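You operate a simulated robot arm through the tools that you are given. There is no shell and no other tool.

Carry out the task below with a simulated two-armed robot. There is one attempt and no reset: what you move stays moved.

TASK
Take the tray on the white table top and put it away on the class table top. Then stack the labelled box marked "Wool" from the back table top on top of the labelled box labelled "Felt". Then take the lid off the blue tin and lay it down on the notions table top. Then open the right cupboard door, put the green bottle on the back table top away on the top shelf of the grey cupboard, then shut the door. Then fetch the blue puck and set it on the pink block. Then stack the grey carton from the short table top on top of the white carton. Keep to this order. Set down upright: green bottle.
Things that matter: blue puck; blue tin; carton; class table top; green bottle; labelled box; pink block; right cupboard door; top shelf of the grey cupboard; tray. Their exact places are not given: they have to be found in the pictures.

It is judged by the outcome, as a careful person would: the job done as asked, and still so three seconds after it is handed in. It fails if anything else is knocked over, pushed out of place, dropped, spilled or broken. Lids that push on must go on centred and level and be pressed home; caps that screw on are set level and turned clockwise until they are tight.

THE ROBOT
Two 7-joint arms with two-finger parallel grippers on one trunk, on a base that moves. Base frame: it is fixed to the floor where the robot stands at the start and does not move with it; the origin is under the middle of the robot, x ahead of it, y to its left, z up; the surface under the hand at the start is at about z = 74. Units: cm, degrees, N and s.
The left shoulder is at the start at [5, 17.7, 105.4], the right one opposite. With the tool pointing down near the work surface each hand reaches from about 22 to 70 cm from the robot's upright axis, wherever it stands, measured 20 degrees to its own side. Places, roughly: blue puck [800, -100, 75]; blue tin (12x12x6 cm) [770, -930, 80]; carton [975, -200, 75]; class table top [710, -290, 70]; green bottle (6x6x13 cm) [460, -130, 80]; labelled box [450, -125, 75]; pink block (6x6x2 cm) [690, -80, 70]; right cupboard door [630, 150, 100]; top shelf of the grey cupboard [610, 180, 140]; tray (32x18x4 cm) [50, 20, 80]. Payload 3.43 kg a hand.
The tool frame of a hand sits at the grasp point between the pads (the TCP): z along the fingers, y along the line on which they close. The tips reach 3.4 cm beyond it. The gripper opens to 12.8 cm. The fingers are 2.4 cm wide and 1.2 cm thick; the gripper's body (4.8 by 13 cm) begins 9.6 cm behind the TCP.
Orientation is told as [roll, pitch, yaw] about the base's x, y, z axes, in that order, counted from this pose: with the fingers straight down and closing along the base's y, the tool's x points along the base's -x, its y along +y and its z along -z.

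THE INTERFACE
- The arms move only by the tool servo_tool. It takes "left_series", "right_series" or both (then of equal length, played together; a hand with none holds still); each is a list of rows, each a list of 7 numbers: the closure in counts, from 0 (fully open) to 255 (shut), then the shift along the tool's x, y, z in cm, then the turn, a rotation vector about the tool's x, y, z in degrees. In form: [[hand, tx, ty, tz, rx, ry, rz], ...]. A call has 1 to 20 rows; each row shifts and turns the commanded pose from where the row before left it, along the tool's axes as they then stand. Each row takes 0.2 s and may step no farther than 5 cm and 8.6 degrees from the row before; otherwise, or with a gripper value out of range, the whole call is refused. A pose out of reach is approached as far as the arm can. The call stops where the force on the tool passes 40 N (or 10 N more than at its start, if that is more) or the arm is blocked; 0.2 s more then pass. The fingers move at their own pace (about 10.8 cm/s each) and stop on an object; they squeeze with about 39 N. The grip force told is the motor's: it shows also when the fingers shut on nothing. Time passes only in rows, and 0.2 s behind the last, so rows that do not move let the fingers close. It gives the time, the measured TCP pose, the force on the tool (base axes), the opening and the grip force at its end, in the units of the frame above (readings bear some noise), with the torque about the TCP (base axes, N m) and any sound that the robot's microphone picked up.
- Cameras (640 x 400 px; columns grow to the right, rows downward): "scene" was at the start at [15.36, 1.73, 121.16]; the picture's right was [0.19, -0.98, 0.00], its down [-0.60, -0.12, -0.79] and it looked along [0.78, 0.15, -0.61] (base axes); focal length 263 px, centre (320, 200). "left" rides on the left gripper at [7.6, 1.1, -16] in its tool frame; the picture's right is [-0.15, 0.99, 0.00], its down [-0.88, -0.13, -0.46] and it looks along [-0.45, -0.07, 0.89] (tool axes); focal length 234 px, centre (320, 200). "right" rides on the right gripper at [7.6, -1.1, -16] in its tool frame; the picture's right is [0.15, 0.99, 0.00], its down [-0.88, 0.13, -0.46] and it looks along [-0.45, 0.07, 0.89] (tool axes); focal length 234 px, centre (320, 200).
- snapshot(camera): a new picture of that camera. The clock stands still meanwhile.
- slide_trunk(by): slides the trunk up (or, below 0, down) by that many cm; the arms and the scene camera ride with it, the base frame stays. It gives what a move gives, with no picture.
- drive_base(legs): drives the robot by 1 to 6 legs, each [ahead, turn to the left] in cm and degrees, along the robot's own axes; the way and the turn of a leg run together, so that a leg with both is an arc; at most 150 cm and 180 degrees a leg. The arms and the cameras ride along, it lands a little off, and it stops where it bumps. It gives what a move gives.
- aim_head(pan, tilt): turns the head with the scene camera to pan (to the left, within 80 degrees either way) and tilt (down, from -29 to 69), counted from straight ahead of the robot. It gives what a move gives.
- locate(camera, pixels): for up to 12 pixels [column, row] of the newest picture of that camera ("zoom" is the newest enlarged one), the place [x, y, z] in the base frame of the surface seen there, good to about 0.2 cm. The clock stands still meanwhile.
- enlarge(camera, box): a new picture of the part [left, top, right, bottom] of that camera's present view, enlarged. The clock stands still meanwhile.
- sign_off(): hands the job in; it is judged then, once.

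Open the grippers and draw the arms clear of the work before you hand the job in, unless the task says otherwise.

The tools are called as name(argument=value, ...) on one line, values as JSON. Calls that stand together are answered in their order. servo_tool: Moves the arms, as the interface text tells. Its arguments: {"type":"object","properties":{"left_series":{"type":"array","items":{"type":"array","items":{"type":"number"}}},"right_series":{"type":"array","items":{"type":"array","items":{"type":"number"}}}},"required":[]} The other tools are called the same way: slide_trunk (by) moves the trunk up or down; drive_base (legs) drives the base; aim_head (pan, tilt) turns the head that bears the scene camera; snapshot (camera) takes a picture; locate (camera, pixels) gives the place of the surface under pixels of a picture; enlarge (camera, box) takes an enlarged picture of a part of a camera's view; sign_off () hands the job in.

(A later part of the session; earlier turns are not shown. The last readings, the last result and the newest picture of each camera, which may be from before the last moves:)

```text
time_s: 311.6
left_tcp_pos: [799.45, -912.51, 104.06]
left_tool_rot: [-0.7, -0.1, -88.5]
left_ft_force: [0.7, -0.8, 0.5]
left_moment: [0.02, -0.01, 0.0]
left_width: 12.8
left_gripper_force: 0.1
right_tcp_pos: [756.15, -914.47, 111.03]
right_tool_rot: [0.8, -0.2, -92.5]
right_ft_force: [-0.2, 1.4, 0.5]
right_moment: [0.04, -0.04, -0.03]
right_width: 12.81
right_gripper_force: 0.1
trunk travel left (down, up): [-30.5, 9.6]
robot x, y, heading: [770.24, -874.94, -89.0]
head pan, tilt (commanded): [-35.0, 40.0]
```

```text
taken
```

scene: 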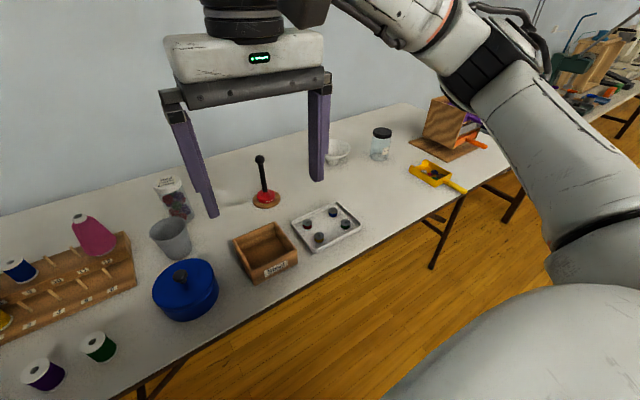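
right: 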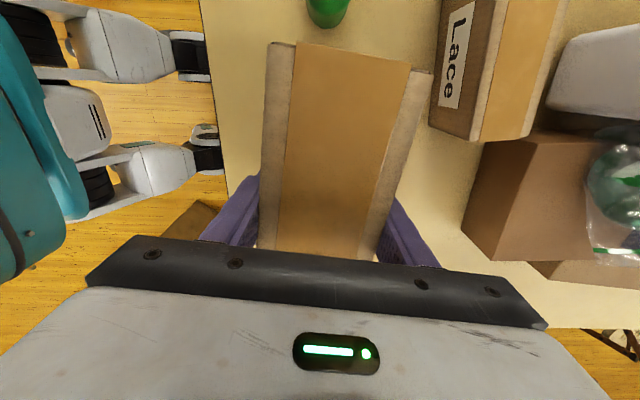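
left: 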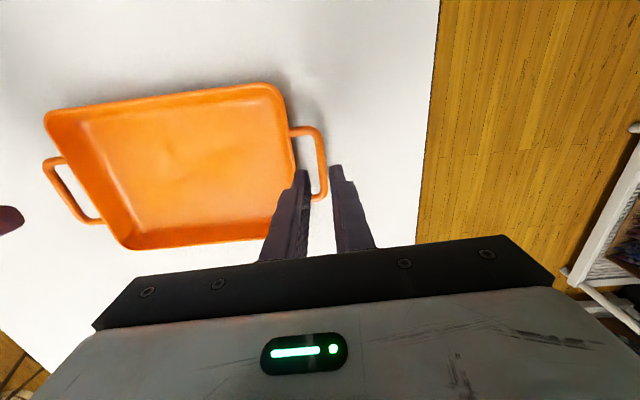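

A free spot for the lid is around (709,-938), right of the white tray. First I move 8 cm closer and bring the right hand above the knob.

drive_base(legs=[[8, 0]])

servo_tool(right_series=[[135, -1.5, 3.16, 1.5, 0, 0, 0], [135, -1.5, 3.16, 1.5, 0, 0, 0], [135, -1.5, 3.16, 1.5, 0, 0, 0], [135, -1.5, 3.16, 1.5, 0, 0, 0], [135, -1.5, 3.16, 1.5, 0, 0, 0], [135, 0, 0, 1.5, 0, 0, 0], [135, 0, 0, 0, 0, 0, 0]])

aim_head(pan=0, tilt=48)

snapshot(camera="right")

snapshot(camera="scene")

```text
time_s: 312.7
left_tcp_pos: [799.62, -920.76, 103.94]
left_tool_rot: [-0.8, -0.1, -88.5]
left_ft_force: [-0.1, -0.4, 0.8]
left_moment: [0.05, 0.01, 0.0]
left_width: 12.81
left_gripper_force: 0.1
right_tcp_pos: [756.37, -922.59, 110.91]
right_tool_rot: [0.7, -0.2, -92.5]
right_ft_force: [-0.1, -0.5, -0.2]
right_moment: [0.04, 0.01, 0.0]
right_width: 12.79
right_gripper_force: 0.0
trunk travel left (down, up): [-30.5, 9.6]
robot x, y, heading: [770.3, -883.04, -88.8]
head pan, tilt (commanded): [-35.0, 40.0]
```

```text
time_s: 314.3
left_tcp_pos: [799.62, -920.74, 104.08]
left_tool_rot: [-0.8, -0.1, -88.5]
left_ft_force: [0.2, 0.5, 0.8]
left_moment: [-0.04, 0.02, -0.01]
left_width: 12.81
left_gripper_force: 0.0
right_tcp_pos: [772.13, -930.85, 102.14]
right_tool_rot: [0.7, -0.3, -92.4]
right_ft_force: [-0.5, -0.2, -0.2]
right_moment: [0.0, 0.01, -0.01]
right_width: 6.02
right_gripper_force: 0.1
trunk travel left (down, up): [-30.5, 9.6]
robot x, y, heading: [770.12, -882.87, -88.9]
head pan, tilt (commanded): [-35.0, 40.0]
```

```text
time_s: 315.3
left_tcp_pos: [799.57, -920.7, 104.02]
left_tool_rot: [-0.6, -0.2, -88.5]
left_ft_force: [1.9, -1.0, 0.5]
left_moment: [0.05, 0.02, -0.02]
left_width: 12.81
left_gripper_force: 0.1
right_tcp_pos: [772.07, -930.89, 102.21]
right_tool_rot: [0.8, -0.2, -92.4]
right_ft_force: [0.5, 0.9, 0.0]
right_moment: [0.01, 0.01, 0.02]
right_width: 6.02
right_gripper_force: 0.0
trunk travel left (down, up): [-30.5, 9.6]
robot x, y, heading: [770.14, -883.06, -88.9]
head pan, tilt (commanded): [0.0, 48.0]
```

```text
taken
```

right: 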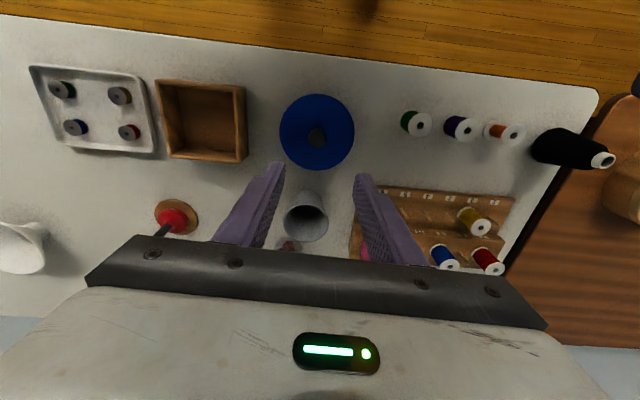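

```text
taken
```

scene: 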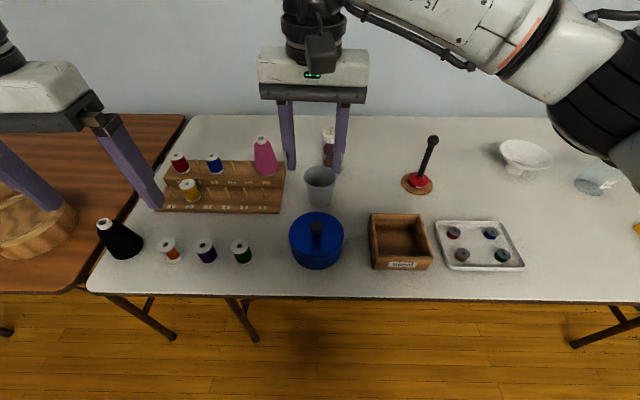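

The knob is nearly under the TCP (0.45 cm off in x). I correct it, level the hand, and go down to z≈88 to check.

servo_tool(right_series=[[135, 0, -0.45, 3, 0.8, 0, 0], [135, 0, 0, 3.5, 0, 0, 0], [135, 0, 0, 3.5, 0, 0, 0], [135, 0, 0, 2.5, 0, 0, 0], [135, 0, 0, 1.5, 0, 0, 0], [135, 0, 0, 0, 0, 0, 0]])

enlarge(camera="right", box=[220, 60, 420, 260])

enlarge(camera="scene", box=[240, 170, 400, 290])

```text
time_s: 316.7
left_tcp_pos: [799.64, -920.74, 104.04]
left_tool_rot: [-0.7, -0.1, -88.5]
left_ft_force: [0.1, -0.2, 0.0]
left_moment: [0.01, 0.0, 0.01]
left_width: 12.81
left_gripper_force: 0.1
right_tcp_pos: [771.56, -930.76, 88.15]
right_tool_rot: [0.1, -0.2, -92.4]
right_ft_force: [-1.0, -0.7, -0.3]
right_moment: [-0.01, 0.01, 0.0]
right_width: 6.01
right_gripper_force: 0.0
trunk travel left (down, up): [-30.5, 9.6]
robot x, y, heading: [770.31, -883.17, -88.8]
head pan, tilt (commanded): [0.0, 48.0]
```

```text
2.00 times, centred on (320, 160) of right
```

zoom: 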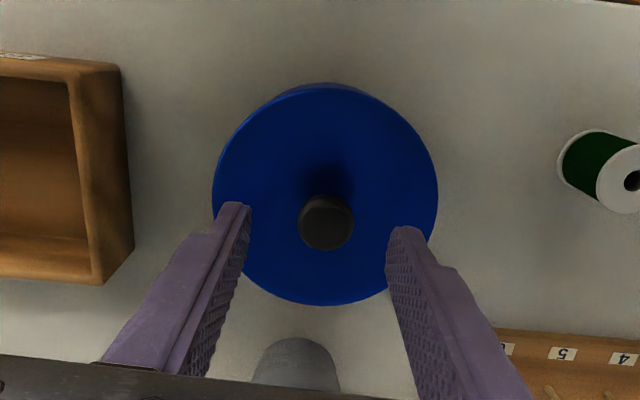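

```text
3.33 times, centred on (320, 230) of scene
```

zoom: 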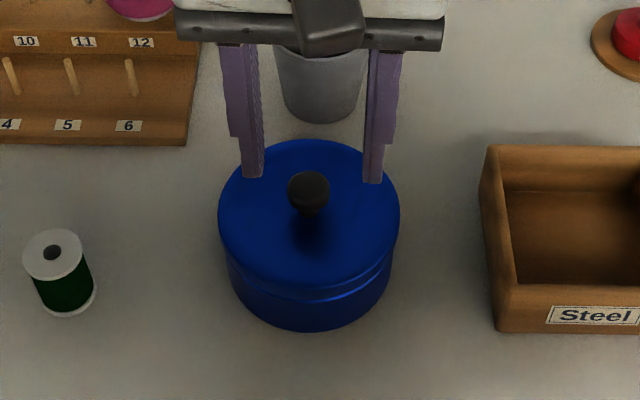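

The knob is centred between the fingers. I descend 4.3 cm and close on it.

servo_tool(right_series=[[135, 0, 0.15, 2, 0, 0, 0], [135, 0, 0, 1.5, 0, 0, 0], [135, 0, 0, 0.7, 0, 0, 0], [135, 0, 0, 0, 0, 0, 0], [220, 0, 0, 0, 0, 0, 0], [255, 0, 0, 0, 0, 0, 0], [255, 0, 0, 0, 0, 0, 0]])

enlarge(camera="scene", box=[240, 170, 400, 290])

```text
time_s: 318.3
left_tcp_pos: [799.65, -920.62, 104.01]
left_tool_rot: [-0.7, -0.1, -88.4]
left_ft_force: [0.0, 0.3, -0.1]
left_moment: [0.01, 0.0, -0.02]
left_width: 12.81
left_gripper_force: 0.1
right_tcp_pos: [771.7, -930.78, 83.91]
right_tool_rot: [0.0, -0.2, -92.5]
right_ft_force: [-0.4, 0.1, -0.7]
right_moment: [0.03, -0.01, 0.03]
right_width: 2.47
right_gripper_force: 39.3
trunk travel left (down, up): [-30.5, 9.6]
robot x, y, heading: [770.28, -883.47, -88.8]
head pan, tilt (commanded): [0.0, 48.0]
```

```text
3.33 times, centred on (320, 230) of scene
```

zoom: 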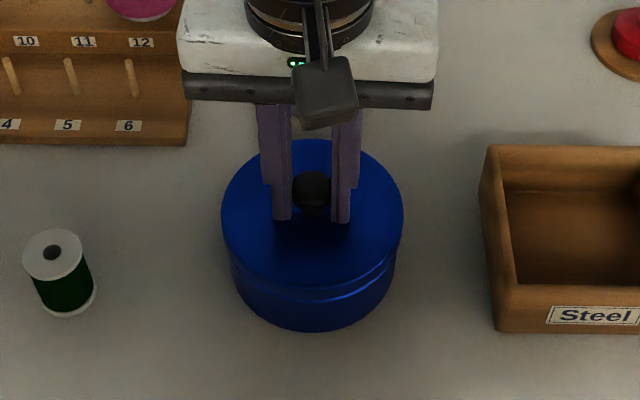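

The knob is gripped (2.5 cm). I lift 1 cm gently and see whether only the lid comes.

servo_tool(right_series=[[255, 0, 0, -0.3, 0, 0, 0], [255, 0, 0, -0.4, 0, 0, 0], [255, 0, 0, -0.5, 0, 0, 0], [255, 0, 0, 0, 0, 0, 0]])

enlarge(camera="scene", box=[240, 170, 400, 290])

```text
time_s: 319.3
left_tcp_pos: [799.74, -920.65, 104.01]
left_tool_rot: [-0.6, -0.1, -88.6]
left_ft_force: [0.0, 0.5, -0.6]
left_moment: [0.0, 0.02, -0.02]
left_width: 12.8
left_gripper_force: 0.1
right_tcp_pos: [771.76, -930.91, 85.21]
right_tool_rot: [0.0, -0.2, -92.4]
right_ft_force: [0.0, -0.4, -1.7]
right_moment: [0.0, 0.0, 0.0]
right_width: 2.44
right_gripper_force: 39.0
trunk travel left (down, up): [-30.5, 9.6]
robot x, y, heading: [770.01, -883.75, -89.0]
head pan, tilt (commanded): [0.0, 48.0]
```

```text
3.33 times, centred on (320, 230) of scene
```

zoom: 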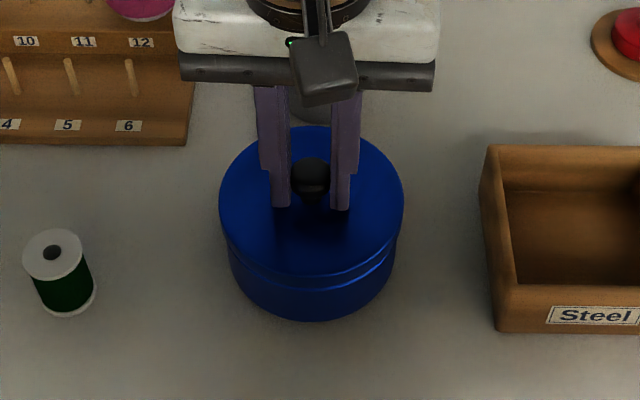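

The whole tin lifted with the lid, so the lid is a tight push fit: I set it back down and will hold the body with the left hand.

servo_tool(right_series=[[255, 0, 0, 0.6, 0, 0, 0], [255, 0, 0, 0.4, 0, 0, 0], [255, 0, 0, 0.15, 0, 0, 0], [255, 0, 0, 0.1, 0, 0, 0], [255, 0, 0, 0, 0, 0, 0]])

enlarge(camera="scene", box=[270, 190, 370, 270])

locate(camera="zoom", pixels=[[310, 295], [310, 320], [310, 345], [310, 375], [310, 395], [200, 300], [430, 300], [150, 250], [475, 250], [310, 335], [310, 355], [250, 380]])

```text
time_s: 320.5
left_tcp_pos: [799.65, -920.67, 104.13]
left_tool_rot: [-0.7, -0.1, -88.5]
left_ft_force: [-0.6, 0.7, 0.1]
left_moment: [0.02, -0.03, -0.01]
left_width: 12.78
left_gripper_force: 0.1
right_tcp_pos: [771.61, -930.73, 84.07]
right_tool_rot: [0.0, -0.2, -92.4]
right_ft_force: [-0.2, 0.3, -1.0]
right_moment: [-0.04, 0.01, 0.01]
right_width: 2.47
right_gripper_force: 38.6
trunk travel left (down, up): [-30.5, 9.6]
robot x, y, heading: [769.89, -883.02, -88.8]
head pan, tilt (commanded): [0.0, 48.0]
```

```text
5.00 times, centred on (320, 230) of scene
```

zoom: 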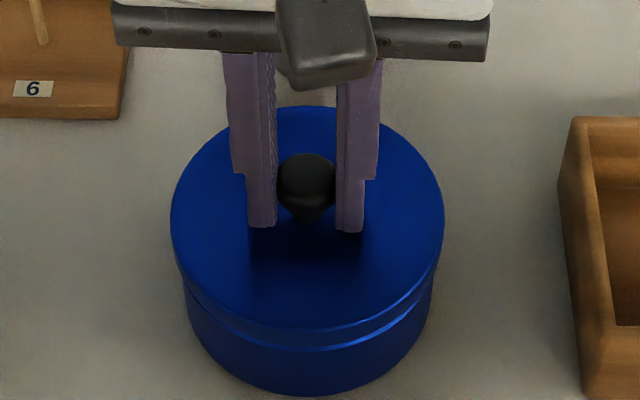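

```text
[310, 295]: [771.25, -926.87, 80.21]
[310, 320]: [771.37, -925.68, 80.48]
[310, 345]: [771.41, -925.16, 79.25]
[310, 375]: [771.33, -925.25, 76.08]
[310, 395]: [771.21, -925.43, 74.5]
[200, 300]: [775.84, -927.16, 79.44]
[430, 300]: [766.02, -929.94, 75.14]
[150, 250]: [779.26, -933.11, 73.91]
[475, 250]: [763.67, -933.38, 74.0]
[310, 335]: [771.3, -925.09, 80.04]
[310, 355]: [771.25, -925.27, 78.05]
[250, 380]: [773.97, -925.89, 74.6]
```

The lid's skirt is thin (z 79.2–80) and 5 cm of body is exposed, so the left hand can hold the body from the front, inclined ~35° above horizontal. I set the tin fully down, release the knob and raise the right hand.

servo_tool(right_series=[[255, 0, 0, 0.12, 0, 0, 0], [255, 0, 0, 0, 0, 0, 0], [200, 0, 0, 0, 0, 0, 0], [150, 0, 0, 0, 0, 0, 0], [135, 0, 0, 0, 0, 0, 0], [135, 0, 0, -2, 0, 0, 0], [135, 0, 0, -4, 0, 0, 0], [135, 0, 0, -4, 0, 0, 0], [135, 0, 0, -4, 0, 0, 0], [135, 0, 0, -3, 0, 0, 0]])

enlarge(camera="scene", box=[240, 170, 400, 290])

```text
time_s: 322.7
left_tcp_pos: [799.59, -920.58, 104.01]
left_tool_rot: [-0.7, -0.1, -88.6]
left_ft_force: [0.2, -0.1, 0.4]
left_moment: [0.01, 0.02, -0.02]
left_width: 12.79
left_gripper_force: 0.0
right_tcp_pos: [771.86, -930.77, 100.66]
right_tool_rot: [0.1, -0.2, -92.3]
right_ft_force: [-0.6, 0.2, -0.5]
right_moment: [0.01, -0.01, 0.0]
right_width: 6.01
right_gripper_force: 0.0
trunk travel left (down, up): [-30.5, 9.6]
robot x, y, heading: [770.26, -883.41, -89.0]
head pan, tilt (commanded): [0.0, 48.0]
```

```text
3.33 times, centred on (320, 230) of scene
```

zoom: 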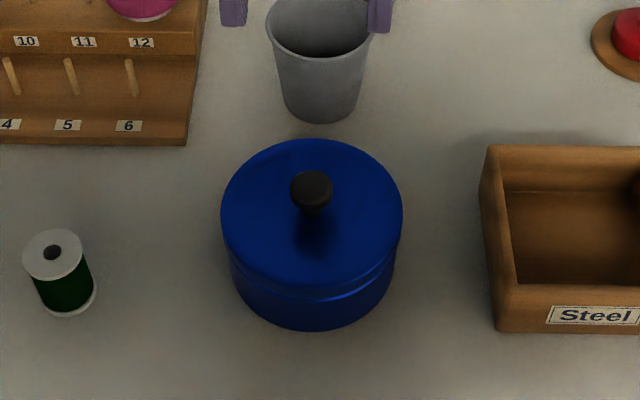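

The tin is back in place. I back up 12 cm, extend the left hand forward and pitch it toward horizontal (55°) at a safe height.

drive_base(legs=[[-12, 0]])

servo_tool(left_series=[[0, -3.5, 0, 0, 0, 0, 0], [0, -3.5, 0, 0, 0, 0, 0], [0, -3.5, 0, 0, 0, 0, 0], [0, -3.5, 0, 0, 0, 0, 0], [0, 0, 0, 0, 0, -7.86, 0], [0, 0, 0, 0, 0, -7.86, 0], [0, 0, 0, 0, 0, -7.86, 0], [0, 0, 0, 0, 0, -7.86, 0], [0, 0, 0, 0, 0, -7.86, 0], [0, 0, 0, 0, 0, -7.86, 0], [0, 0, 0, 0, 0, -7.86, 0], [0, 0, 0, 0, 0, 0, 0]])

snapshot(camera="scene")

```text
time_s: 324.0
left_tcp_pos: [799.39, -908.61, 104.08]
left_tool_rot: [-0.6, -0.3, -88.5]
left_ft_force: [-0.2, -0.7, 0.0]
left_moment: [-0.04, 0.0, -0.03]
left_width: 12.79
left_gripper_force: 0.0
right_tcp_pos: [771.58, -918.65, 100.77]
right_tool_rot: [0.0, -0.3, -92.4]
right_ft_force: [0.2, 0.3, 0.1]
right_moment: [-0.06, 0.04, 0.01]
right_width: 6.03
right_gripper_force: 0.0
trunk travel left (down, up): [-30.5, 9.6]
robot x, y, heading: [770.0, -870.92, -88.7]
head pan, tilt (commanded): [0.0, 48.0]
```

```text
time_s: 326.6
left_tcp_pos: [799.63, -922.65, 104.06]
left_tool_rot: [-1.2, -55.2, -87.5]
left_ft_force: [0.5, 0.0, -0.1]
left_moment: [0.01, 0.01, -0.01]
left_width: 12.78
left_gripper_force: 0.1
right_tcp_pos: [771.53, -918.71, 100.67]
right_tool_rot: [-0.1, -0.1, -92.4]
right_ft_force: [0.4, -0.6, -0.4]
right_moment: [0.02, 0.04, 0.01]
right_width: 6.03
right_gripper_force: 0.2
trunk travel left (down, up): [-30.5, 9.6]
robot x, y, heading: [769.84, -870.79, -88.9]
head pan, tilt (commanded): [0.0, 48.0]
```

```text
taken
```

scene: 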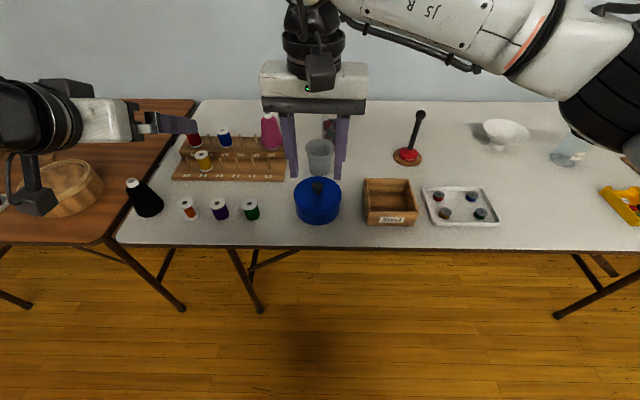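

The pitched posture works. I move the right hand aside (20 cm to my right), and locate the tin's neighbours for finger clearance.

servo_tool(right_series=[[135, 0, -4, 0, 0, 0, 0], [135, 0, -4, 0, 0, 0, 0], [135, 0, -4, 0, 0, 0, 0], [135, 0, -4, 0, 0, 0, 0], [135, 0, -4, -2, 0, 0, 0]])

enlarge(camera="scene", box=[230, 150, 430, 250])

locate(camera="zoom", pixels=[[432, 105], [440, 220], [432, 180], [95, 190], [85, 220], [280, 118], [205, 150], [348, 150], [280, 235], [215, 200], [345, 200], [280, 180]])

```text
time_s: 327.8
left_tcp_pos: [799.63, -922.6, 104.13]
left_tool_rot: [-1.1, -55.0, -87.6]
left_ft_force: [0.6, 0.0, -0.2]
left_moment: [0.01, -0.01, 0.01]
left_width: 12.81
left_gripper_force: 0.1
right_tcp_pos: [751.75, -917.78, 102.81]
right_tool_rot: [0.0, -0.2, -92.3]
right_ft_force: [0.3, -0.2, 0.5]
right_moment: [0.02, -0.02, 0.01]
right_width: 6.0
right_gripper_force: 0.0
trunk travel left (down, up): [-30.5, 9.6]
robot x, y, heading: [769.77, -871.24, -89.0]
head pan, tilt (commanded): [0.0, 48.0]
```

```text
3.20 times, centred on (330, 200) of scene
```

zoom: 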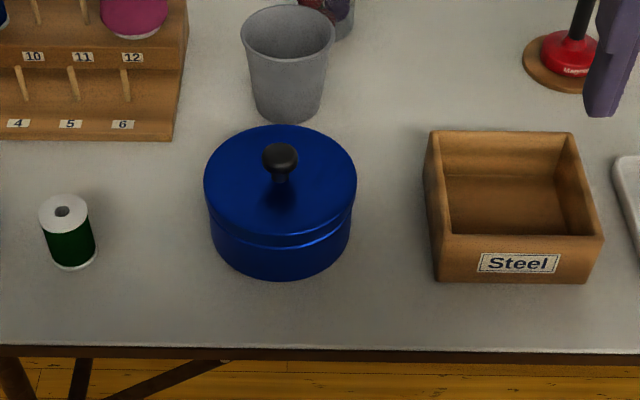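

```text
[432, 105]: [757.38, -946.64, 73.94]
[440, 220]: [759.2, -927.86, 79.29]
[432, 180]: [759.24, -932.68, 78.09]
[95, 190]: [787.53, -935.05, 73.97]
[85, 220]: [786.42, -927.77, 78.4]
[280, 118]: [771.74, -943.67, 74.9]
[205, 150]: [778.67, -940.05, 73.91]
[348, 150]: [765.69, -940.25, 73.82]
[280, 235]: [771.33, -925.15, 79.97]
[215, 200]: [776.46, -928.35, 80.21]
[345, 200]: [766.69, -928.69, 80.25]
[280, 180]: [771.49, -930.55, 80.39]
```

Clearances on both sides of the tin are ample (box edge x=759, spool x≥785). I move the left hand laterally over, then down in front of the tin.

servo_tool(left_series=[[0, 0.44, -3.51, -0.56, 0, 0, 0], [0, 0.44, -3.51, -0.56, 0, 0, 0], [0, 0.44, -3.51, -0.56, 0, 0, 0], [0, 0.44, -3.51, -0.56, 0, 0, 0], [0, 0.44, -3.51, -0.56, 0, 0, 0], [0, 0.44, -3.51, -0.56, 0, 0, 0], [0, 0.44, -3.51, -0.56, 0, 0, 0], [0, 0.44, -3.51, -0.56, 0, 0, 0], [0, 0, 0, 0, 0, 0, 0]])

snapshot(camera="scene")

```text
time_s: 329.8
left_tcp_pos: [780.64, -918.32, 105.45]
left_tool_rot: [-1.3, -55.2, -87.6]
left_ft_force: [0.1, 0.0, 0.0]
left_moment: [-0.01, 0.03, 0.02]
left_width: 12.83
left_gripper_force: 0.0
left hand out of reach, approached as far as the arm can: row 6, 7, 8
right_tcp_pos: [751.79, -917.78, 102.66]
right_tool_rot: [-0.1, -0.1, -92.4]
right_ft_force: [0.2, -0.2, -0.2]
right_moment: [0.0, 0.02, -0.01]
right_width: 6.03
right_gripper_force: 0.0
trunk travel left (down, up): [-30.5, 9.6]
robot x, y, heading: [769.94, -870.87, -88.5]
head pan, tilt (commanded): [0.0, 48.0]
```

```text
taken
```

scene: 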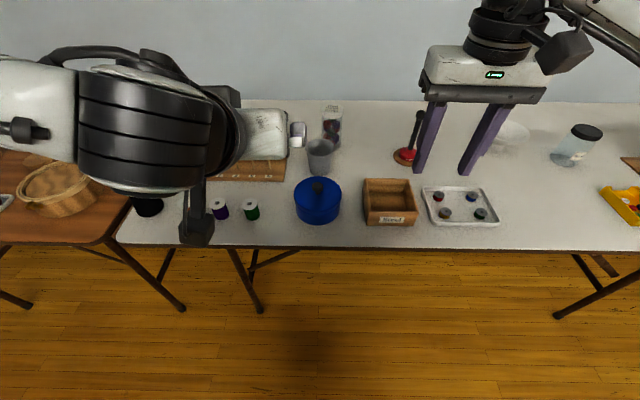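

The left arm cannot reach the centre line in this orientation. I move it back left a little and swing its pointing direction 30° toward the right, which suits it better.

servo_tool(left_series=[[0, 0, 3.5, 0, 0, 0, 0], [0, 0, 3.5, 0, 0, 0, 0], [0, 0, 3, 0, 0, 0, 0], [0, 0, 0, 0, 6.16, 0.09, 4.28], [0, 0, 0, 0, 6.16, 0.09, 4.28], [0, 0, 0, 0, 6.16, 0.09, 4.28], [0, 0, 0, 0, 6.16, 0.09, 4.28], [0, 0, 0, 0, 0, 0, 0]])

snapshot(camera="scene")

```text
time_s: 331.6
left_tcp_pos: [790.68, -918.04, 105.24]
left_tool_rot: [-1.3, -55.3, -117.6]
left_ft_force: [-0.2, 0.8, -0.4]
left_moment: [0.0, 0.0, 0.01]
left_width: 12.82
left_gripper_force: 0.0
right_tcp_pos: [751.92, -917.81, 102.84]
right_tool_rot: [0.0, -0.2, -92.5]
right_ft_force: [0.4, 0.0, 0.0]
right_moment: [-0.02, 0.01, 0.0]
right_width: 6.05
right_gripper_force: 0.0
trunk travel left (down, up): [-30.5, 9.6]
robot x, y, heading: [769.89, -870.46, -88.9]
head pan, tilt (commanded): [0.0, 48.0]
```

```text
taken
```

scene: 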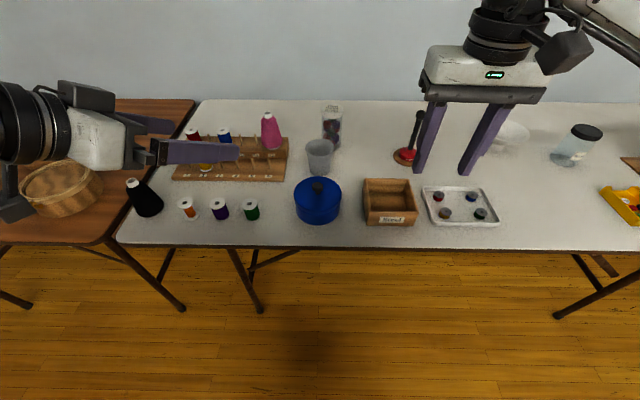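

Good. Now I bring the left hand to the pre-grasp point beside/in front of the tin: first laterally, then down to z≈85.

servo_tool(left_series=[[0, -1.06, -2.62, 1.68, 0, 0, 0], [0, -1.06, -2.62, 1.68, 0, 0, 0], [0, -1.06, -2.62, 1.68, 0, 0, 0], [0, -1.06, -2.62, 1.68, 0, 0, 0], [0, 0, 0, 0, 0, 0, 0]])

servo_tool(left_series=[[0, 2.75, 0.04, 1.91, 0, 0, 0], [0, 2.75, 0.04, 1.91, 0, 0, 0], [0, 2.75, 0.04, 1.91, 0, 0, 0], [0, 2.75, 0.04, 1.91, 0, 0, 0], [0, 2.75, 0.04, 1.91, 0, 0, 0], [0, 2.75, 0.04, 1.91, 0, 0, 0], [0, 0, 0, 0, 0, 0, 0]])

snapshot(camera="scene")

snapshot(camera="left")

```text
time_s: 332.8
left_tcp_pos: [777.68, -919.95, 105.05]
left_tool_rot: [-1.3, -55.0, -117.5]
left_ft_force: [-0.1, 0.5, -0.1]
left_moment: [-0.01, -0.02, 0.04]
left_width: 12.82
left_gripper_force: 0.0
right_tcp_pos: [751.8, -917.77, 102.72]
right_tool_rot: [0.0, -0.2, -92.3]
right_ft_force: [0.4, -0.5, -0.1]
right_moment: [0.02, 0.03, 0.01]
right_width: 6.01
right_gripper_force: 0.1
trunk travel left (down, up): [-30.5, 9.6]
robot x, y, heading: [770.04, -871.33, -89.1]
head pan, tilt (commanded): [0.0, 48.0]
```

```text
time_s: 334.4
left_tcp_pos: [780.33, -919.77, 87.51]
left_tool_rot: [-1.3, -55.2, -117.4]
left_ft_force: [-0.1, -0.2, 0.6]
left_moment: [0.03, 0.01, 0.03]
left_width: 12.82
left_gripper_force: 0.2
left hand out of reach, approached as far as the arm can: row 5, 6
right_tcp_pos: [751.73, -917.65, 102.77]
right_tool_rot: [0.0, -0.3, -92.4]
right_ft_force: [0.1, -0.6, 0.2]
right_moment: [0.05, 0.01, -0.04]
right_width: 6.02
right_gripper_force: 0.0
trunk travel left (down, up): [-30.5, 9.6]
robot x, y, heading: [769.81, -871.18, -89.0]
head pan, tilt (commanded): [0.0, 48.0]
```

```text
taken
```

scene: 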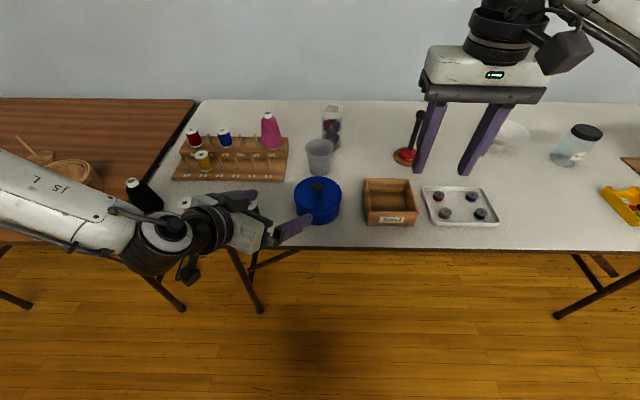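

```text
taken
```

left: 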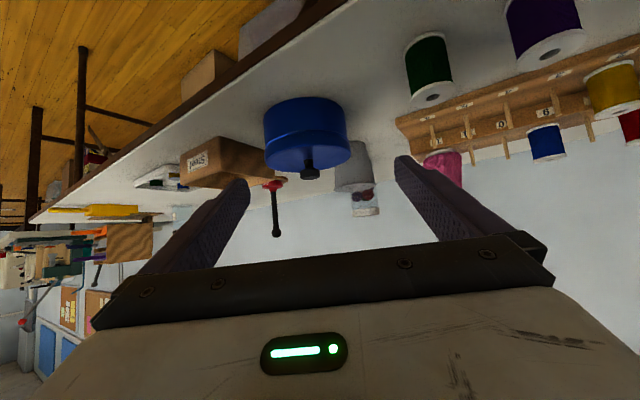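

The left arm can't go lower relative to the shoulder, so I raise that hand 2 cm and lower the trunk 9 cm instead, then test reaching further.

servo_tool(left_series=[[0, -1.6, 0, -1.1, 0, 0, 0], [0, 0, 0, 0, 0, 0, 0]])

slide_trunk(by=-7)

snapshot(camera="scene")

```text
time_s: 335.0
left_tcp_pos: [780.28, -919.71, 89.51]
left_tool_rot: [-1.2, -55.1, -117.5]
left_ft_force: [-0.3, 0.2, -0.1]
left_moment: [-0.01, -0.02, 0.03]
left_width: 12.8
left_gripper_force: 0.1
right_tcp_pos: [751.86, -917.77, 102.75]
right_tool_rot: [0.1, -0.3, -92.5]
right_ft_force: [0.7, 0.1, 0.7]
right_moment: [0.0, -0.01, -0.02]
right_width: 6.04
right_gripper_force: 0.1
trunk travel left (down, up): [-30.5, 9.6]
robot x, y, heading: [769.99, -871.06, -88.8]
head pan, tilt (commanded): [0.0, 48.0]
```

```text
time_s: 336.0
left_tcp_pos: [780.41, -919.66, 82.32]
left_tool_rot: [-1.2, -55.1, -117.6]
left_ft_force: [0.8, -0.2, -0.1]
left_moment: [0.01, -0.04, 0.01]
left_width: 12.81
left_gripper_force: 0.0
right_tcp_pos: [751.93, -917.74, 95.75]
right_tool_rot: [0.0, -0.2, -92.5]
right_ft_force: [-0.1, 0.0, 0.1]
right_moment: [-0.03, 0.02, -0.02]
right_width: 6.05
right_gripper_force: 0.1
trunk travel left (down, up): [-23.5, 16.6]
robot x, y, heading: [770.02, -871.3, -88.8]
head pan, tilt (commanded): [0.0, 48.0]
```

```text
taken
```

scene: 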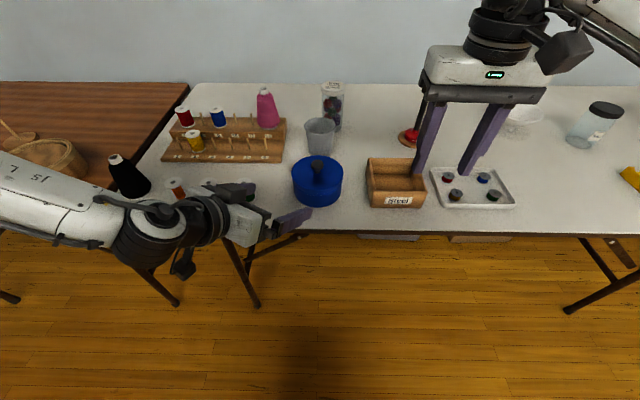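

I try moving the left hand to the pre-grasp point (776,-922.8,83.5), with the fingers about to straddle the tin.

servo_tool(left_series=[[0, -1.23, -0.78, 1.1, 0, 0, 0], [0, -1.23, -0.78, 1.1, 0, 0, 0], [0, -1.23, -0.78, 1.1, 0, 0, 0], [0, 0, 0, 0, 0, 0, 0]])

enlarge(camera="scene", box=[170, 120, 410, 270])

snapshot(camera="left")

```text
time_s: 337.0
left_tcp_pos: [777.22, -922.56, 84.68]
left_tool_rot: [-1.3, -55.2, -117.5]
left_ft_force: [0.6, -0.1, 0.0]
left_moment: [-0.01, -0.01, -0.03]
left_width: 12.82
left_gripper_force: 0.0
left hand out of reach, approached as far as the arm can: row 2, 3
right_tcp_pos: [751.81, -917.76, 95.69]
right_tool_rot: [0.1, -0.1, -92.4]
right_ft_force: [0.0, 0.2, 0.2]
right_moment: [-0.01, -0.01, -0.03]
right_width: 6.01
right_gripper_force: 0.1
trunk travel left (down, up): [-23.5, 16.6]
robot x, y, heading: [770.09, -871.09, -88.9]
head pan, tilt (commanded): [0.0, 48.0]
```

```text
2.67 times, centred on (290, 195) of scene
```

zoom: 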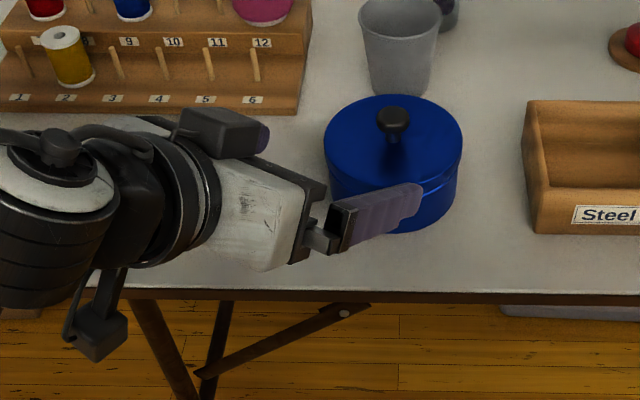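

```text
taken
```

left: 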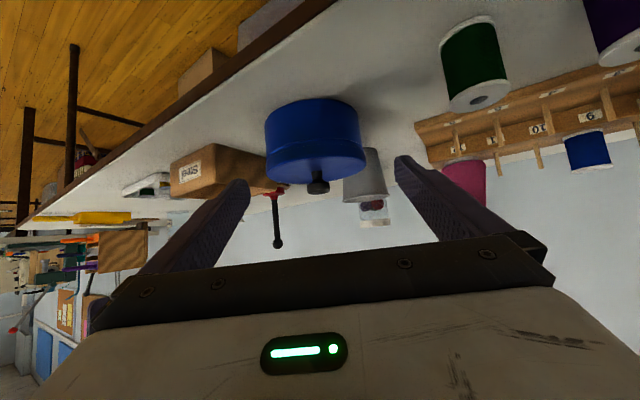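

Still limited near my centre line, so I'll turn my base 15° right to bring the tin onto the left arm's side (the right hand can take the round knob in any yaw). First the left hand goes up 12 cm.

servo_tool(left_series=[[0, -2.47, -0.04, -1.71, 0, 0, 0], [0, -2.47, -0.04, -1.71, 0, 0, 0], [0, -2.47, -0.04, -1.71, 0, 0, 0], [0, -2.47, -0.04, -1.71, 0, 0, 0], [0, 0, 0, 0, 0, 0, 0]], right_series=[[135, 0, 0, -2, 0, 0, 0], [135, 0, 0, -2, 0, 0, 0], [135, 0, 0, -2, 0, 0, 0], [135, 0, 0, 0, 0, 0, 0], [135, 0, 0, 0, 0, 0, 0]])

drive_base(legs=[[0, -16]])

aim_head(pan=16, tilt=48)

snapshot(camera="scene")

```text
time_s: 338.2
left_tcp_pos: [777.03, -922.44, 96.62]
left_tool_rot: [-1.1, -55.0, -117.5]
left_ft_force: [0.7, 0.6, 0.2]
left_moment: [0.02, -0.02, 0.0]
left_width: 12.78
left_gripper_force: 0.1
right_tcp_pos: [751.74, -917.8, 101.72]
right_tool_rot: [0.0, -0.2, -92.4]
right_ft_force: [0.2, 0.1, 0.3]
right_moment: [0.0, -0.01, -0.02]
right_width: 6.04
right_gripper_force: 0.1
trunk travel left (down, up): [-23.5, 16.6]
robot x, y, heading: [769.98, -870.61, -88.8]
head pan, tilt (commanded): [0.0, 48.0]
```

```text
time_s: 339.6
left_tcp_pos: [762.7, -922.44, 96.67]
left_tool_rot: [-1.1, -55.2, -133.6]
left_ft_force: [0.5, -0.4, -0.2]
left_moment: [0.0, -0.01, 0.02]
left_width: 12.79
left_gripper_force: 0.2
right_tcp_pos: [739.63, -911.03, 101.75]
right_tool_rot: [0.1, -0.3, -108.2]
right_ft_force: [0.2, 0.7, 0.5]
right_moment: [-0.02, -0.02, 0.04]
right_width: 6.04
right_gripper_force: 0.0
trunk travel left (down, up): [-23.5, 16.6]
robot x, y, heading: [770.65, -871.22, -104.9]
head pan, tilt (commanded): [0.0, 48.0]
```

```text
time_s: 340.4
left_tcp_pos: [762.69, -922.4, 96.56]
left_tool_rot: [-1.2, -55.1, -133.5]
left_ft_force: [-0.6, 0.2, 0.0]
left_moment: [-0.01, 0.01, -0.03]
left_width: 12.78
left_gripper_force: 0.1
right_tcp_pos: [739.77, -911.06, 101.77]
right_tool_rot: [0.1, -0.2, -108.3]
right_ft_force: [-0.1, 0.4, -0.8]
right_moment: [-0.01, 0.02, 0.01]
right_width: 6.01
right_gripper_force: 0.1
trunk travel left (down, up): [-23.5, 16.6]
robot x, y, heading: [769.9, -871.11, -104.9]
head pan, tilt (commanded): [16.0, 48.0]
```

```text
taken
```

scene: 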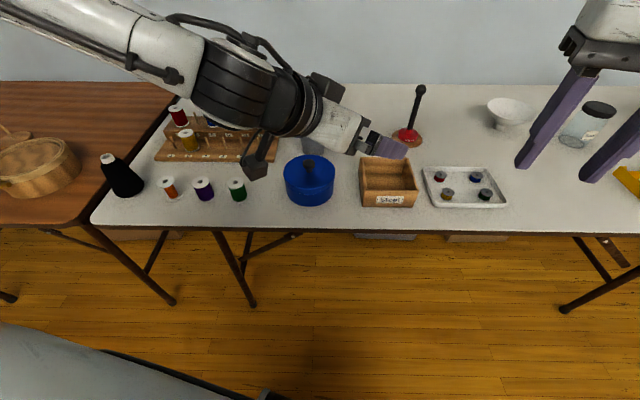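

Heading is -105°. I swing the left hand 21.5° counter-clockwise (pointing azimuth -112°), then move it to above the pre-grasp point.

servo_tool(left_series=[[0, 0, 4, 0, 0, 0, 0], [0, 0, 4, 0, 0, 0, 0], [0, 0, 0, 0, -5.88, -0.09, -4.1], [0, 0, 0, 0, -5.88, -0.09, -4.1], [0, 0, 0, 0, -5.88, -0.09, -4.1], [0, 0, 0, 0, 0, 0, 0]])

```text
time_s: 341.8
left_tcp_pos: [768.41, -928.07, 96.35]
left_tool_rot: [-1.2, -55.1, -111.7]
left_ft_force: [0.3, 1.0, 0.3]
left_moment: [0.0, -0.02, -0.03]
left_width: 12.79
left_gripper_force: 0.0
right_tcp_pos: [739.73, -910.98, 101.73]
right_tool_rot: [0.0, -0.1, -108.3]
right_ft_force: [0.3, 0.6, 0.8]
right_moment: [-0.01, 0.02, 0.0]
right_width: 6.04
right_gripper_force: 0.2
trunk travel left (down, up): [-23.5, 16.6]
robot x, y, heading: [770.16, -870.91, -104.8]
head pan, tilt (commanded): [16.0, 48.0]
```

Orientation achieved. Next to the pre-grasp point and down to z≈85.

servo_tool(left_series=[[0, 2.1, 1.38, -3.05, 0, 0, 0], [0, 2.1, 1.38, -3.05, 0, 0, 0], [0, 2.1, 1.38, -3.05, 0, 0, 0], [0, 2.36, 0.035, 1.65, 0, 0, 0], [0, 2.36, 0.035, 1.65, 0, 0, 0], [0, 2.36, 0.035, 1.65, 0, 0, 0], [0, 2.36, 0.035, 1.65, 0, 0, 0], [0, 0, 0, 0, 0, 0, 0]])

enlarge(camera="scene", box=[170, 110, 410, 260])

snapshot(camera="left")

```text
time_s: 343.6
left_tcp_pos: [776.02, -921.1, 85.29]
left_tool_rot: [-1.2, -55.0, -111.9]
left_ft_force: [-0.7, -0.6, 0.6]
left_moment: [-0.01, 0.0, 0.0]
left_width: 12.78
left_gripper_force: 0.1
left hand out of reach, approached as far as the arm can: row 3, 4
right_tcp_pos: [739.7, -911.09, 101.78]
right_tool_rot: [0.0, -0.1, -108.3]
right_ft_force: [-0.1, -0.6, 0.4]
right_moment: [-0.01, 0.02, -0.01]
right_width: 6.04
right_gripper_force: 0.1
trunk travel left (down, up): [-23.5, 16.6]
robot x, y, heading: [770.01, -871.26, -104.6]
head pan, tilt (commanded): [16.0, 48.0]
```

```text
2.67 times, centred on (290, 185) of scene
```

zoom: 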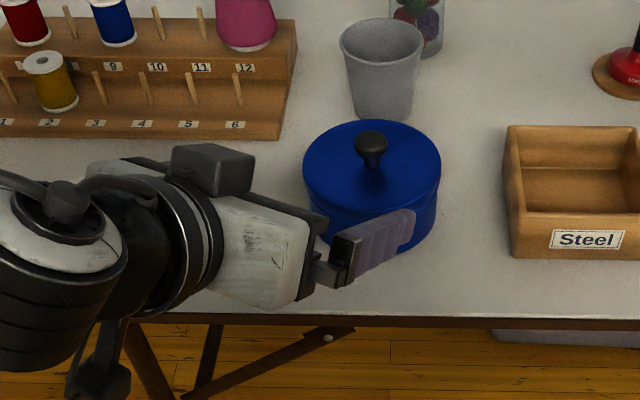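

```text
taken
```

left: 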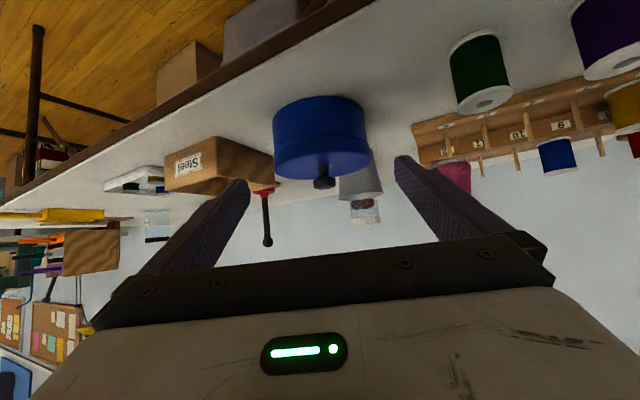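

Only retraction was limiting; forward is fine. The hand is centred on the tin (0.15 cm). I advance along the approach direction in two stages.

servo_tool(left_series=[[0, 0.22, -0.025, 1.975, 0, 0, 0], [0, 0.22, -0.025, 1.975, 0, 0, 0], [0, 0.22, -0.025, 1.975, 0, 0, 0], [0, 0.22, -0.025, 1.975, 0, 0, 0], [0, 0, 0, 0, 0, 0, 0]])

enlarge(camera="scene", box=[220, 110, 380, 230])

snapshot(camera="left")

```text
time_s: 344.8
left_tcp_pos: [773.56, -926.52, 79.94]
left_tool_rot: [-1.1, -55.1, -112.0]
left_ft_force: [0.3, 0.2, -0.1]
left_moment: [0.01, -0.03, 0.0]
left_width: 12.83
left_gripper_force: 0.0
right_tcp_pos: [739.65, -911.09, 101.75]
right_tool_rot: [0.1, -0.2, -108.3]
right_ft_force: [-0.3, -0.4, -0.3]
right_moment: [-0.02, -0.04, 0.01]
right_width: 6.02
right_gripper_force: 0.0
trunk travel left (down, up): [-23.5, 16.6]
robot x, y, heading: [769.98, -871.33, -104.8]
head pan, tilt (commanded): [16.0, 48.0]
```

```text
3.33 times, centred on (300, 170) of scene
```

zoom: 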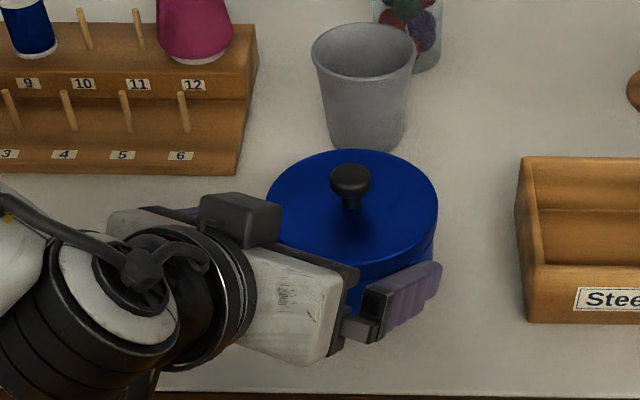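

```text
taken
```

left: 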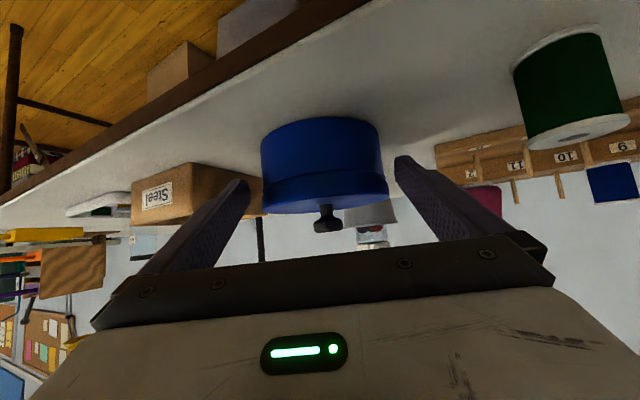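

The tin is centred between the fingers. I advance the remaining 4 cm.

servo_tool(left_series=[[0, 0.2, -0.02, 1.5, 0, 0, 0], [0, 0.15, -0.02, 1.4, 0, 0, 0], [0, 0.05, 0, 1.0, 0, 0, 0], [0, 0, 0, 0, 0, 0, 0]])

enlarge(camera="scene", box=[220, 110, 380, 230])

snapshot(camera="left")

```text
time_s: 345.8
left_tcp_pos: [773.82, -929.1, 79.13]
left_tool_rot: [-1.5, -55.0, -112.0]
left_ft_force: [-0.2, 0.5, -0.8]
left_moment: [0.06, 0.06, -0.02]
left_width: 12.82
left_gripper_force: 0.0
left hand out of reach, approached as far as the arm can: row 1, 2, 3
right_tcp_pos: [739.66, -910.92, 101.68]
right_tool_rot: [0.0, -0.2, -108.2]
right_ft_force: [-0.6, 0.0, -0.7]
right_moment: [0.0, 0.02, -0.01]
right_width: 6.03
right_gripper_force: 0.0
trunk travel left (down, up): [-23.5, 16.6]
robot x, y, heading: [769.76, -871.27, -104.9]
head pan, tilt (commanded): [16.0, 48.0]
```

```text
3.33 times, centred on (300, 170) of scene
```

zoom: 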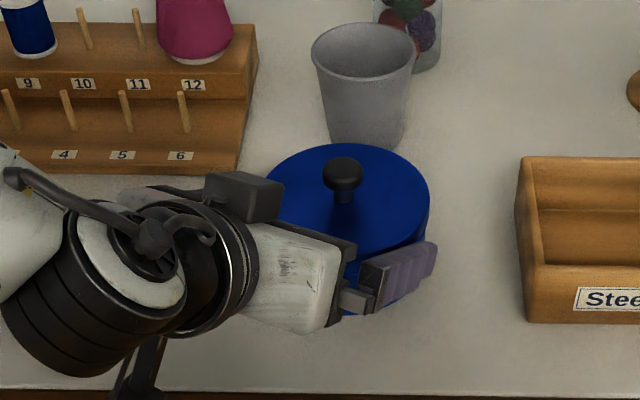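

```text
taken
```

left: 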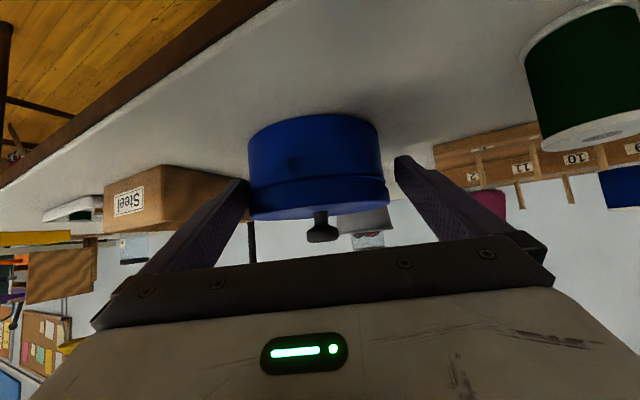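

The left arm hit its low limit and drifted 1.4 cm sideways, nudging the tin. I back off along the approach, then lower the trunk 4.5 cm to give the arm room before advancing again.

servo_tool(left_series=[[0, 0, -0.6, -1.5, 0, 0, 0], [0, 0, -0.6, -1.5, 0, 0, 0], [0, 0, 0, -2, 0, 0, 0], [0, -2.0, 0, -1.4, 0, 0, 0], [0, -2.0, 0, -1.4, 0, 0, 0], [0, 0, 0, 0, 0, 0, 0]])

slide_trunk(by=-6)

enlarge(camera="scene", box=[220, 90, 380, 210])

snapshot(camera="left")

```text
time_s: 347.1
left_tcp_pos: [774.4, -924.68, 86.94]
left_tool_rot: [-1.2, -55.1, -112.1]
left_ft_force: [0.0, -0.4, 0.1]
left_moment: [0.04, 0.02, -0.01]
left_width: 12.79
left_gripper_force: 0.1
right_tcp_pos: [739.78, -910.99, 101.68]
right_tool_rot: [0.0, -0.2, -108.3]
right_ft_force: [-0.3, 0.0, 0.8]
right_moment: [0.03, -0.03, 0.02]
right_width: 6.04
right_gripper_force: 0.1
trunk travel left (down, up): [-23.5, 16.6]
robot x, y, heading: [770.1, -871.26, -104.7]
head pan, tilt (commanded): [16.0, 48.0]
```

```text
time_s: 348.1
left_tcp_pos: [774.33, -924.7, 80.85]
left_tool_rot: [-1.2, -55.2, -112.0]
left_ft_force: [0.4, 0.7, -0.6]
left_moment: [-0.05, -0.02, 0.0]
left_width: 12.8
left_gripper_force: 0.1
right_tcp_pos: [739.75, -911.02, 95.67]
right_tool_rot: [0.0, -0.3, -108.3]
right_ft_force: [-0.2, -0.4, -0.4]
right_moment: [-0.02, 0.01, 0.02]
right_width: 6.04
right_gripper_force: 0.0
trunk travel left (down, up): [-17.5, 22.6]
robot x, y, heading: [770.13, -871.12, -104.9]
head pan, tilt (commanded): [16.0, 48.0]
```

```text
3.33 times, centred on (300, 150) of scene
```

zoom: 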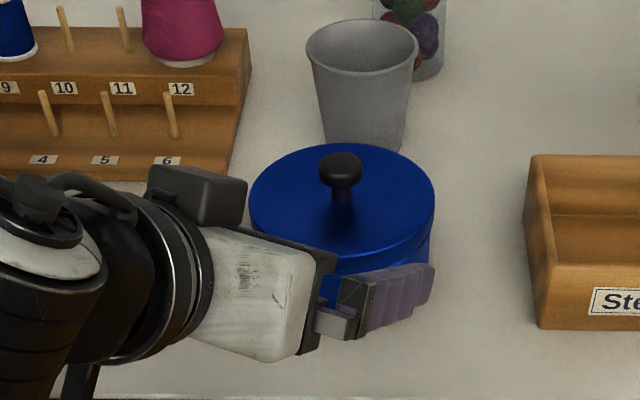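

```text
taken
```

left: 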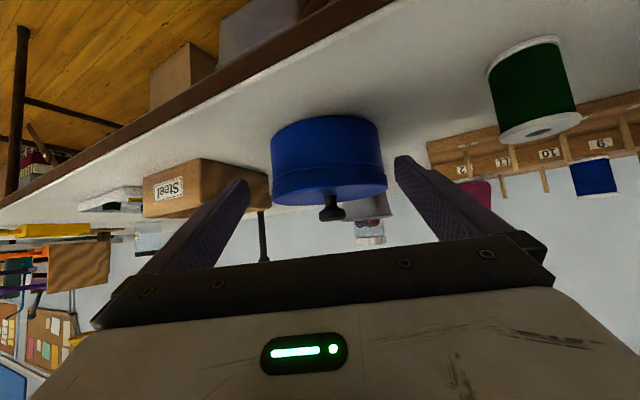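

I re-locate the tin's lid and knob to get its present centre.

locate(camera="zoom", pixels=[[340, 163], [340, 175], [340, 215], [258, 200], [428, 200], [340, 250], [340, 150], [425, 260], [280, 160], [400, 160]])

```text
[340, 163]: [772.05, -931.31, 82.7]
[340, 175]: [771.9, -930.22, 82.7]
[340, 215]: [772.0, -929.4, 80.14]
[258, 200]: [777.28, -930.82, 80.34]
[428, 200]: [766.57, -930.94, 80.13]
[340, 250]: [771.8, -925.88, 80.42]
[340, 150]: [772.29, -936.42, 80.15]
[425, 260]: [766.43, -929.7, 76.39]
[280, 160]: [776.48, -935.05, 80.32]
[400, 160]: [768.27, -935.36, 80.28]
```

Tin centre is now (771.95,-931.0). I advance 6.2 cm along the approach with the fine sideways correction.

servo_tool(left_series=[[0, 0, 0.1, 1.3, 0, 0, 0], [0, 0, 0.1, 1.3, 0, 0, 0], [0, 0, 0.1, 1.3, 0, 0, 0], [0, 0, 0, 1.2, 0, 0, 0], [0, 0, 0, 1.0, 0, 0, 0], [0, 0, 0, 0, 0, 0, 0]])

snapshot(camera="left")

enlarge(camera="scene", box=[220, 90, 380, 210])

```text
time_s: 349.6
left_tcp_pos: [772.66, -929.35, 77.55]
left_tool_rot: [-1.2, -55.1, -112.0]
left_ft_force: [-0.8, 0.1, -0.5]
left_moment: [0.01, 0.0, -0.01]
left_width: 12.79
left_gripper_force: 0.1
right_tcp_pos: [739.66, -910.89, 95.74]
right_tool_rot: [0.1, -0.2, -108.3]
right_ft_force: [-0.3, -0.2, -0.7]
right_moment: [-0.01, 0.01, 0.01]
right_width: 6.01
right_gripper_force: 0.0
trunk travel left (down, up): [-17.5, 22.6]
robot x, y, heading: [769.96, -870.94, -104.8]
head pan, tilt (commanded): [16.0, 48.0]
```

```text
taken
```

left: 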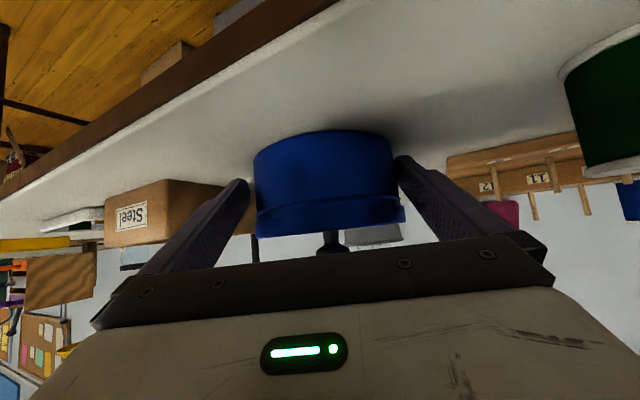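

```text
3.33 times, centred on (300, 150) of scene
```

zoom: 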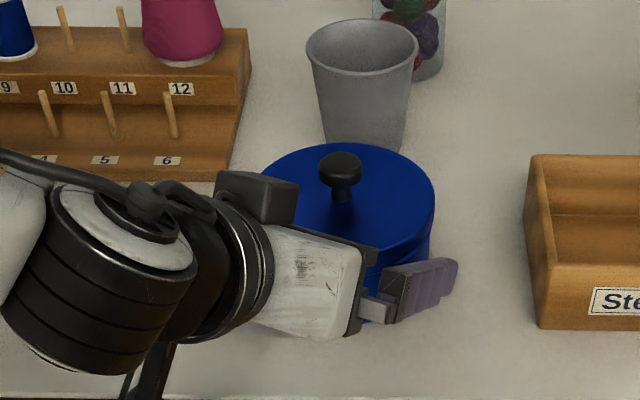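

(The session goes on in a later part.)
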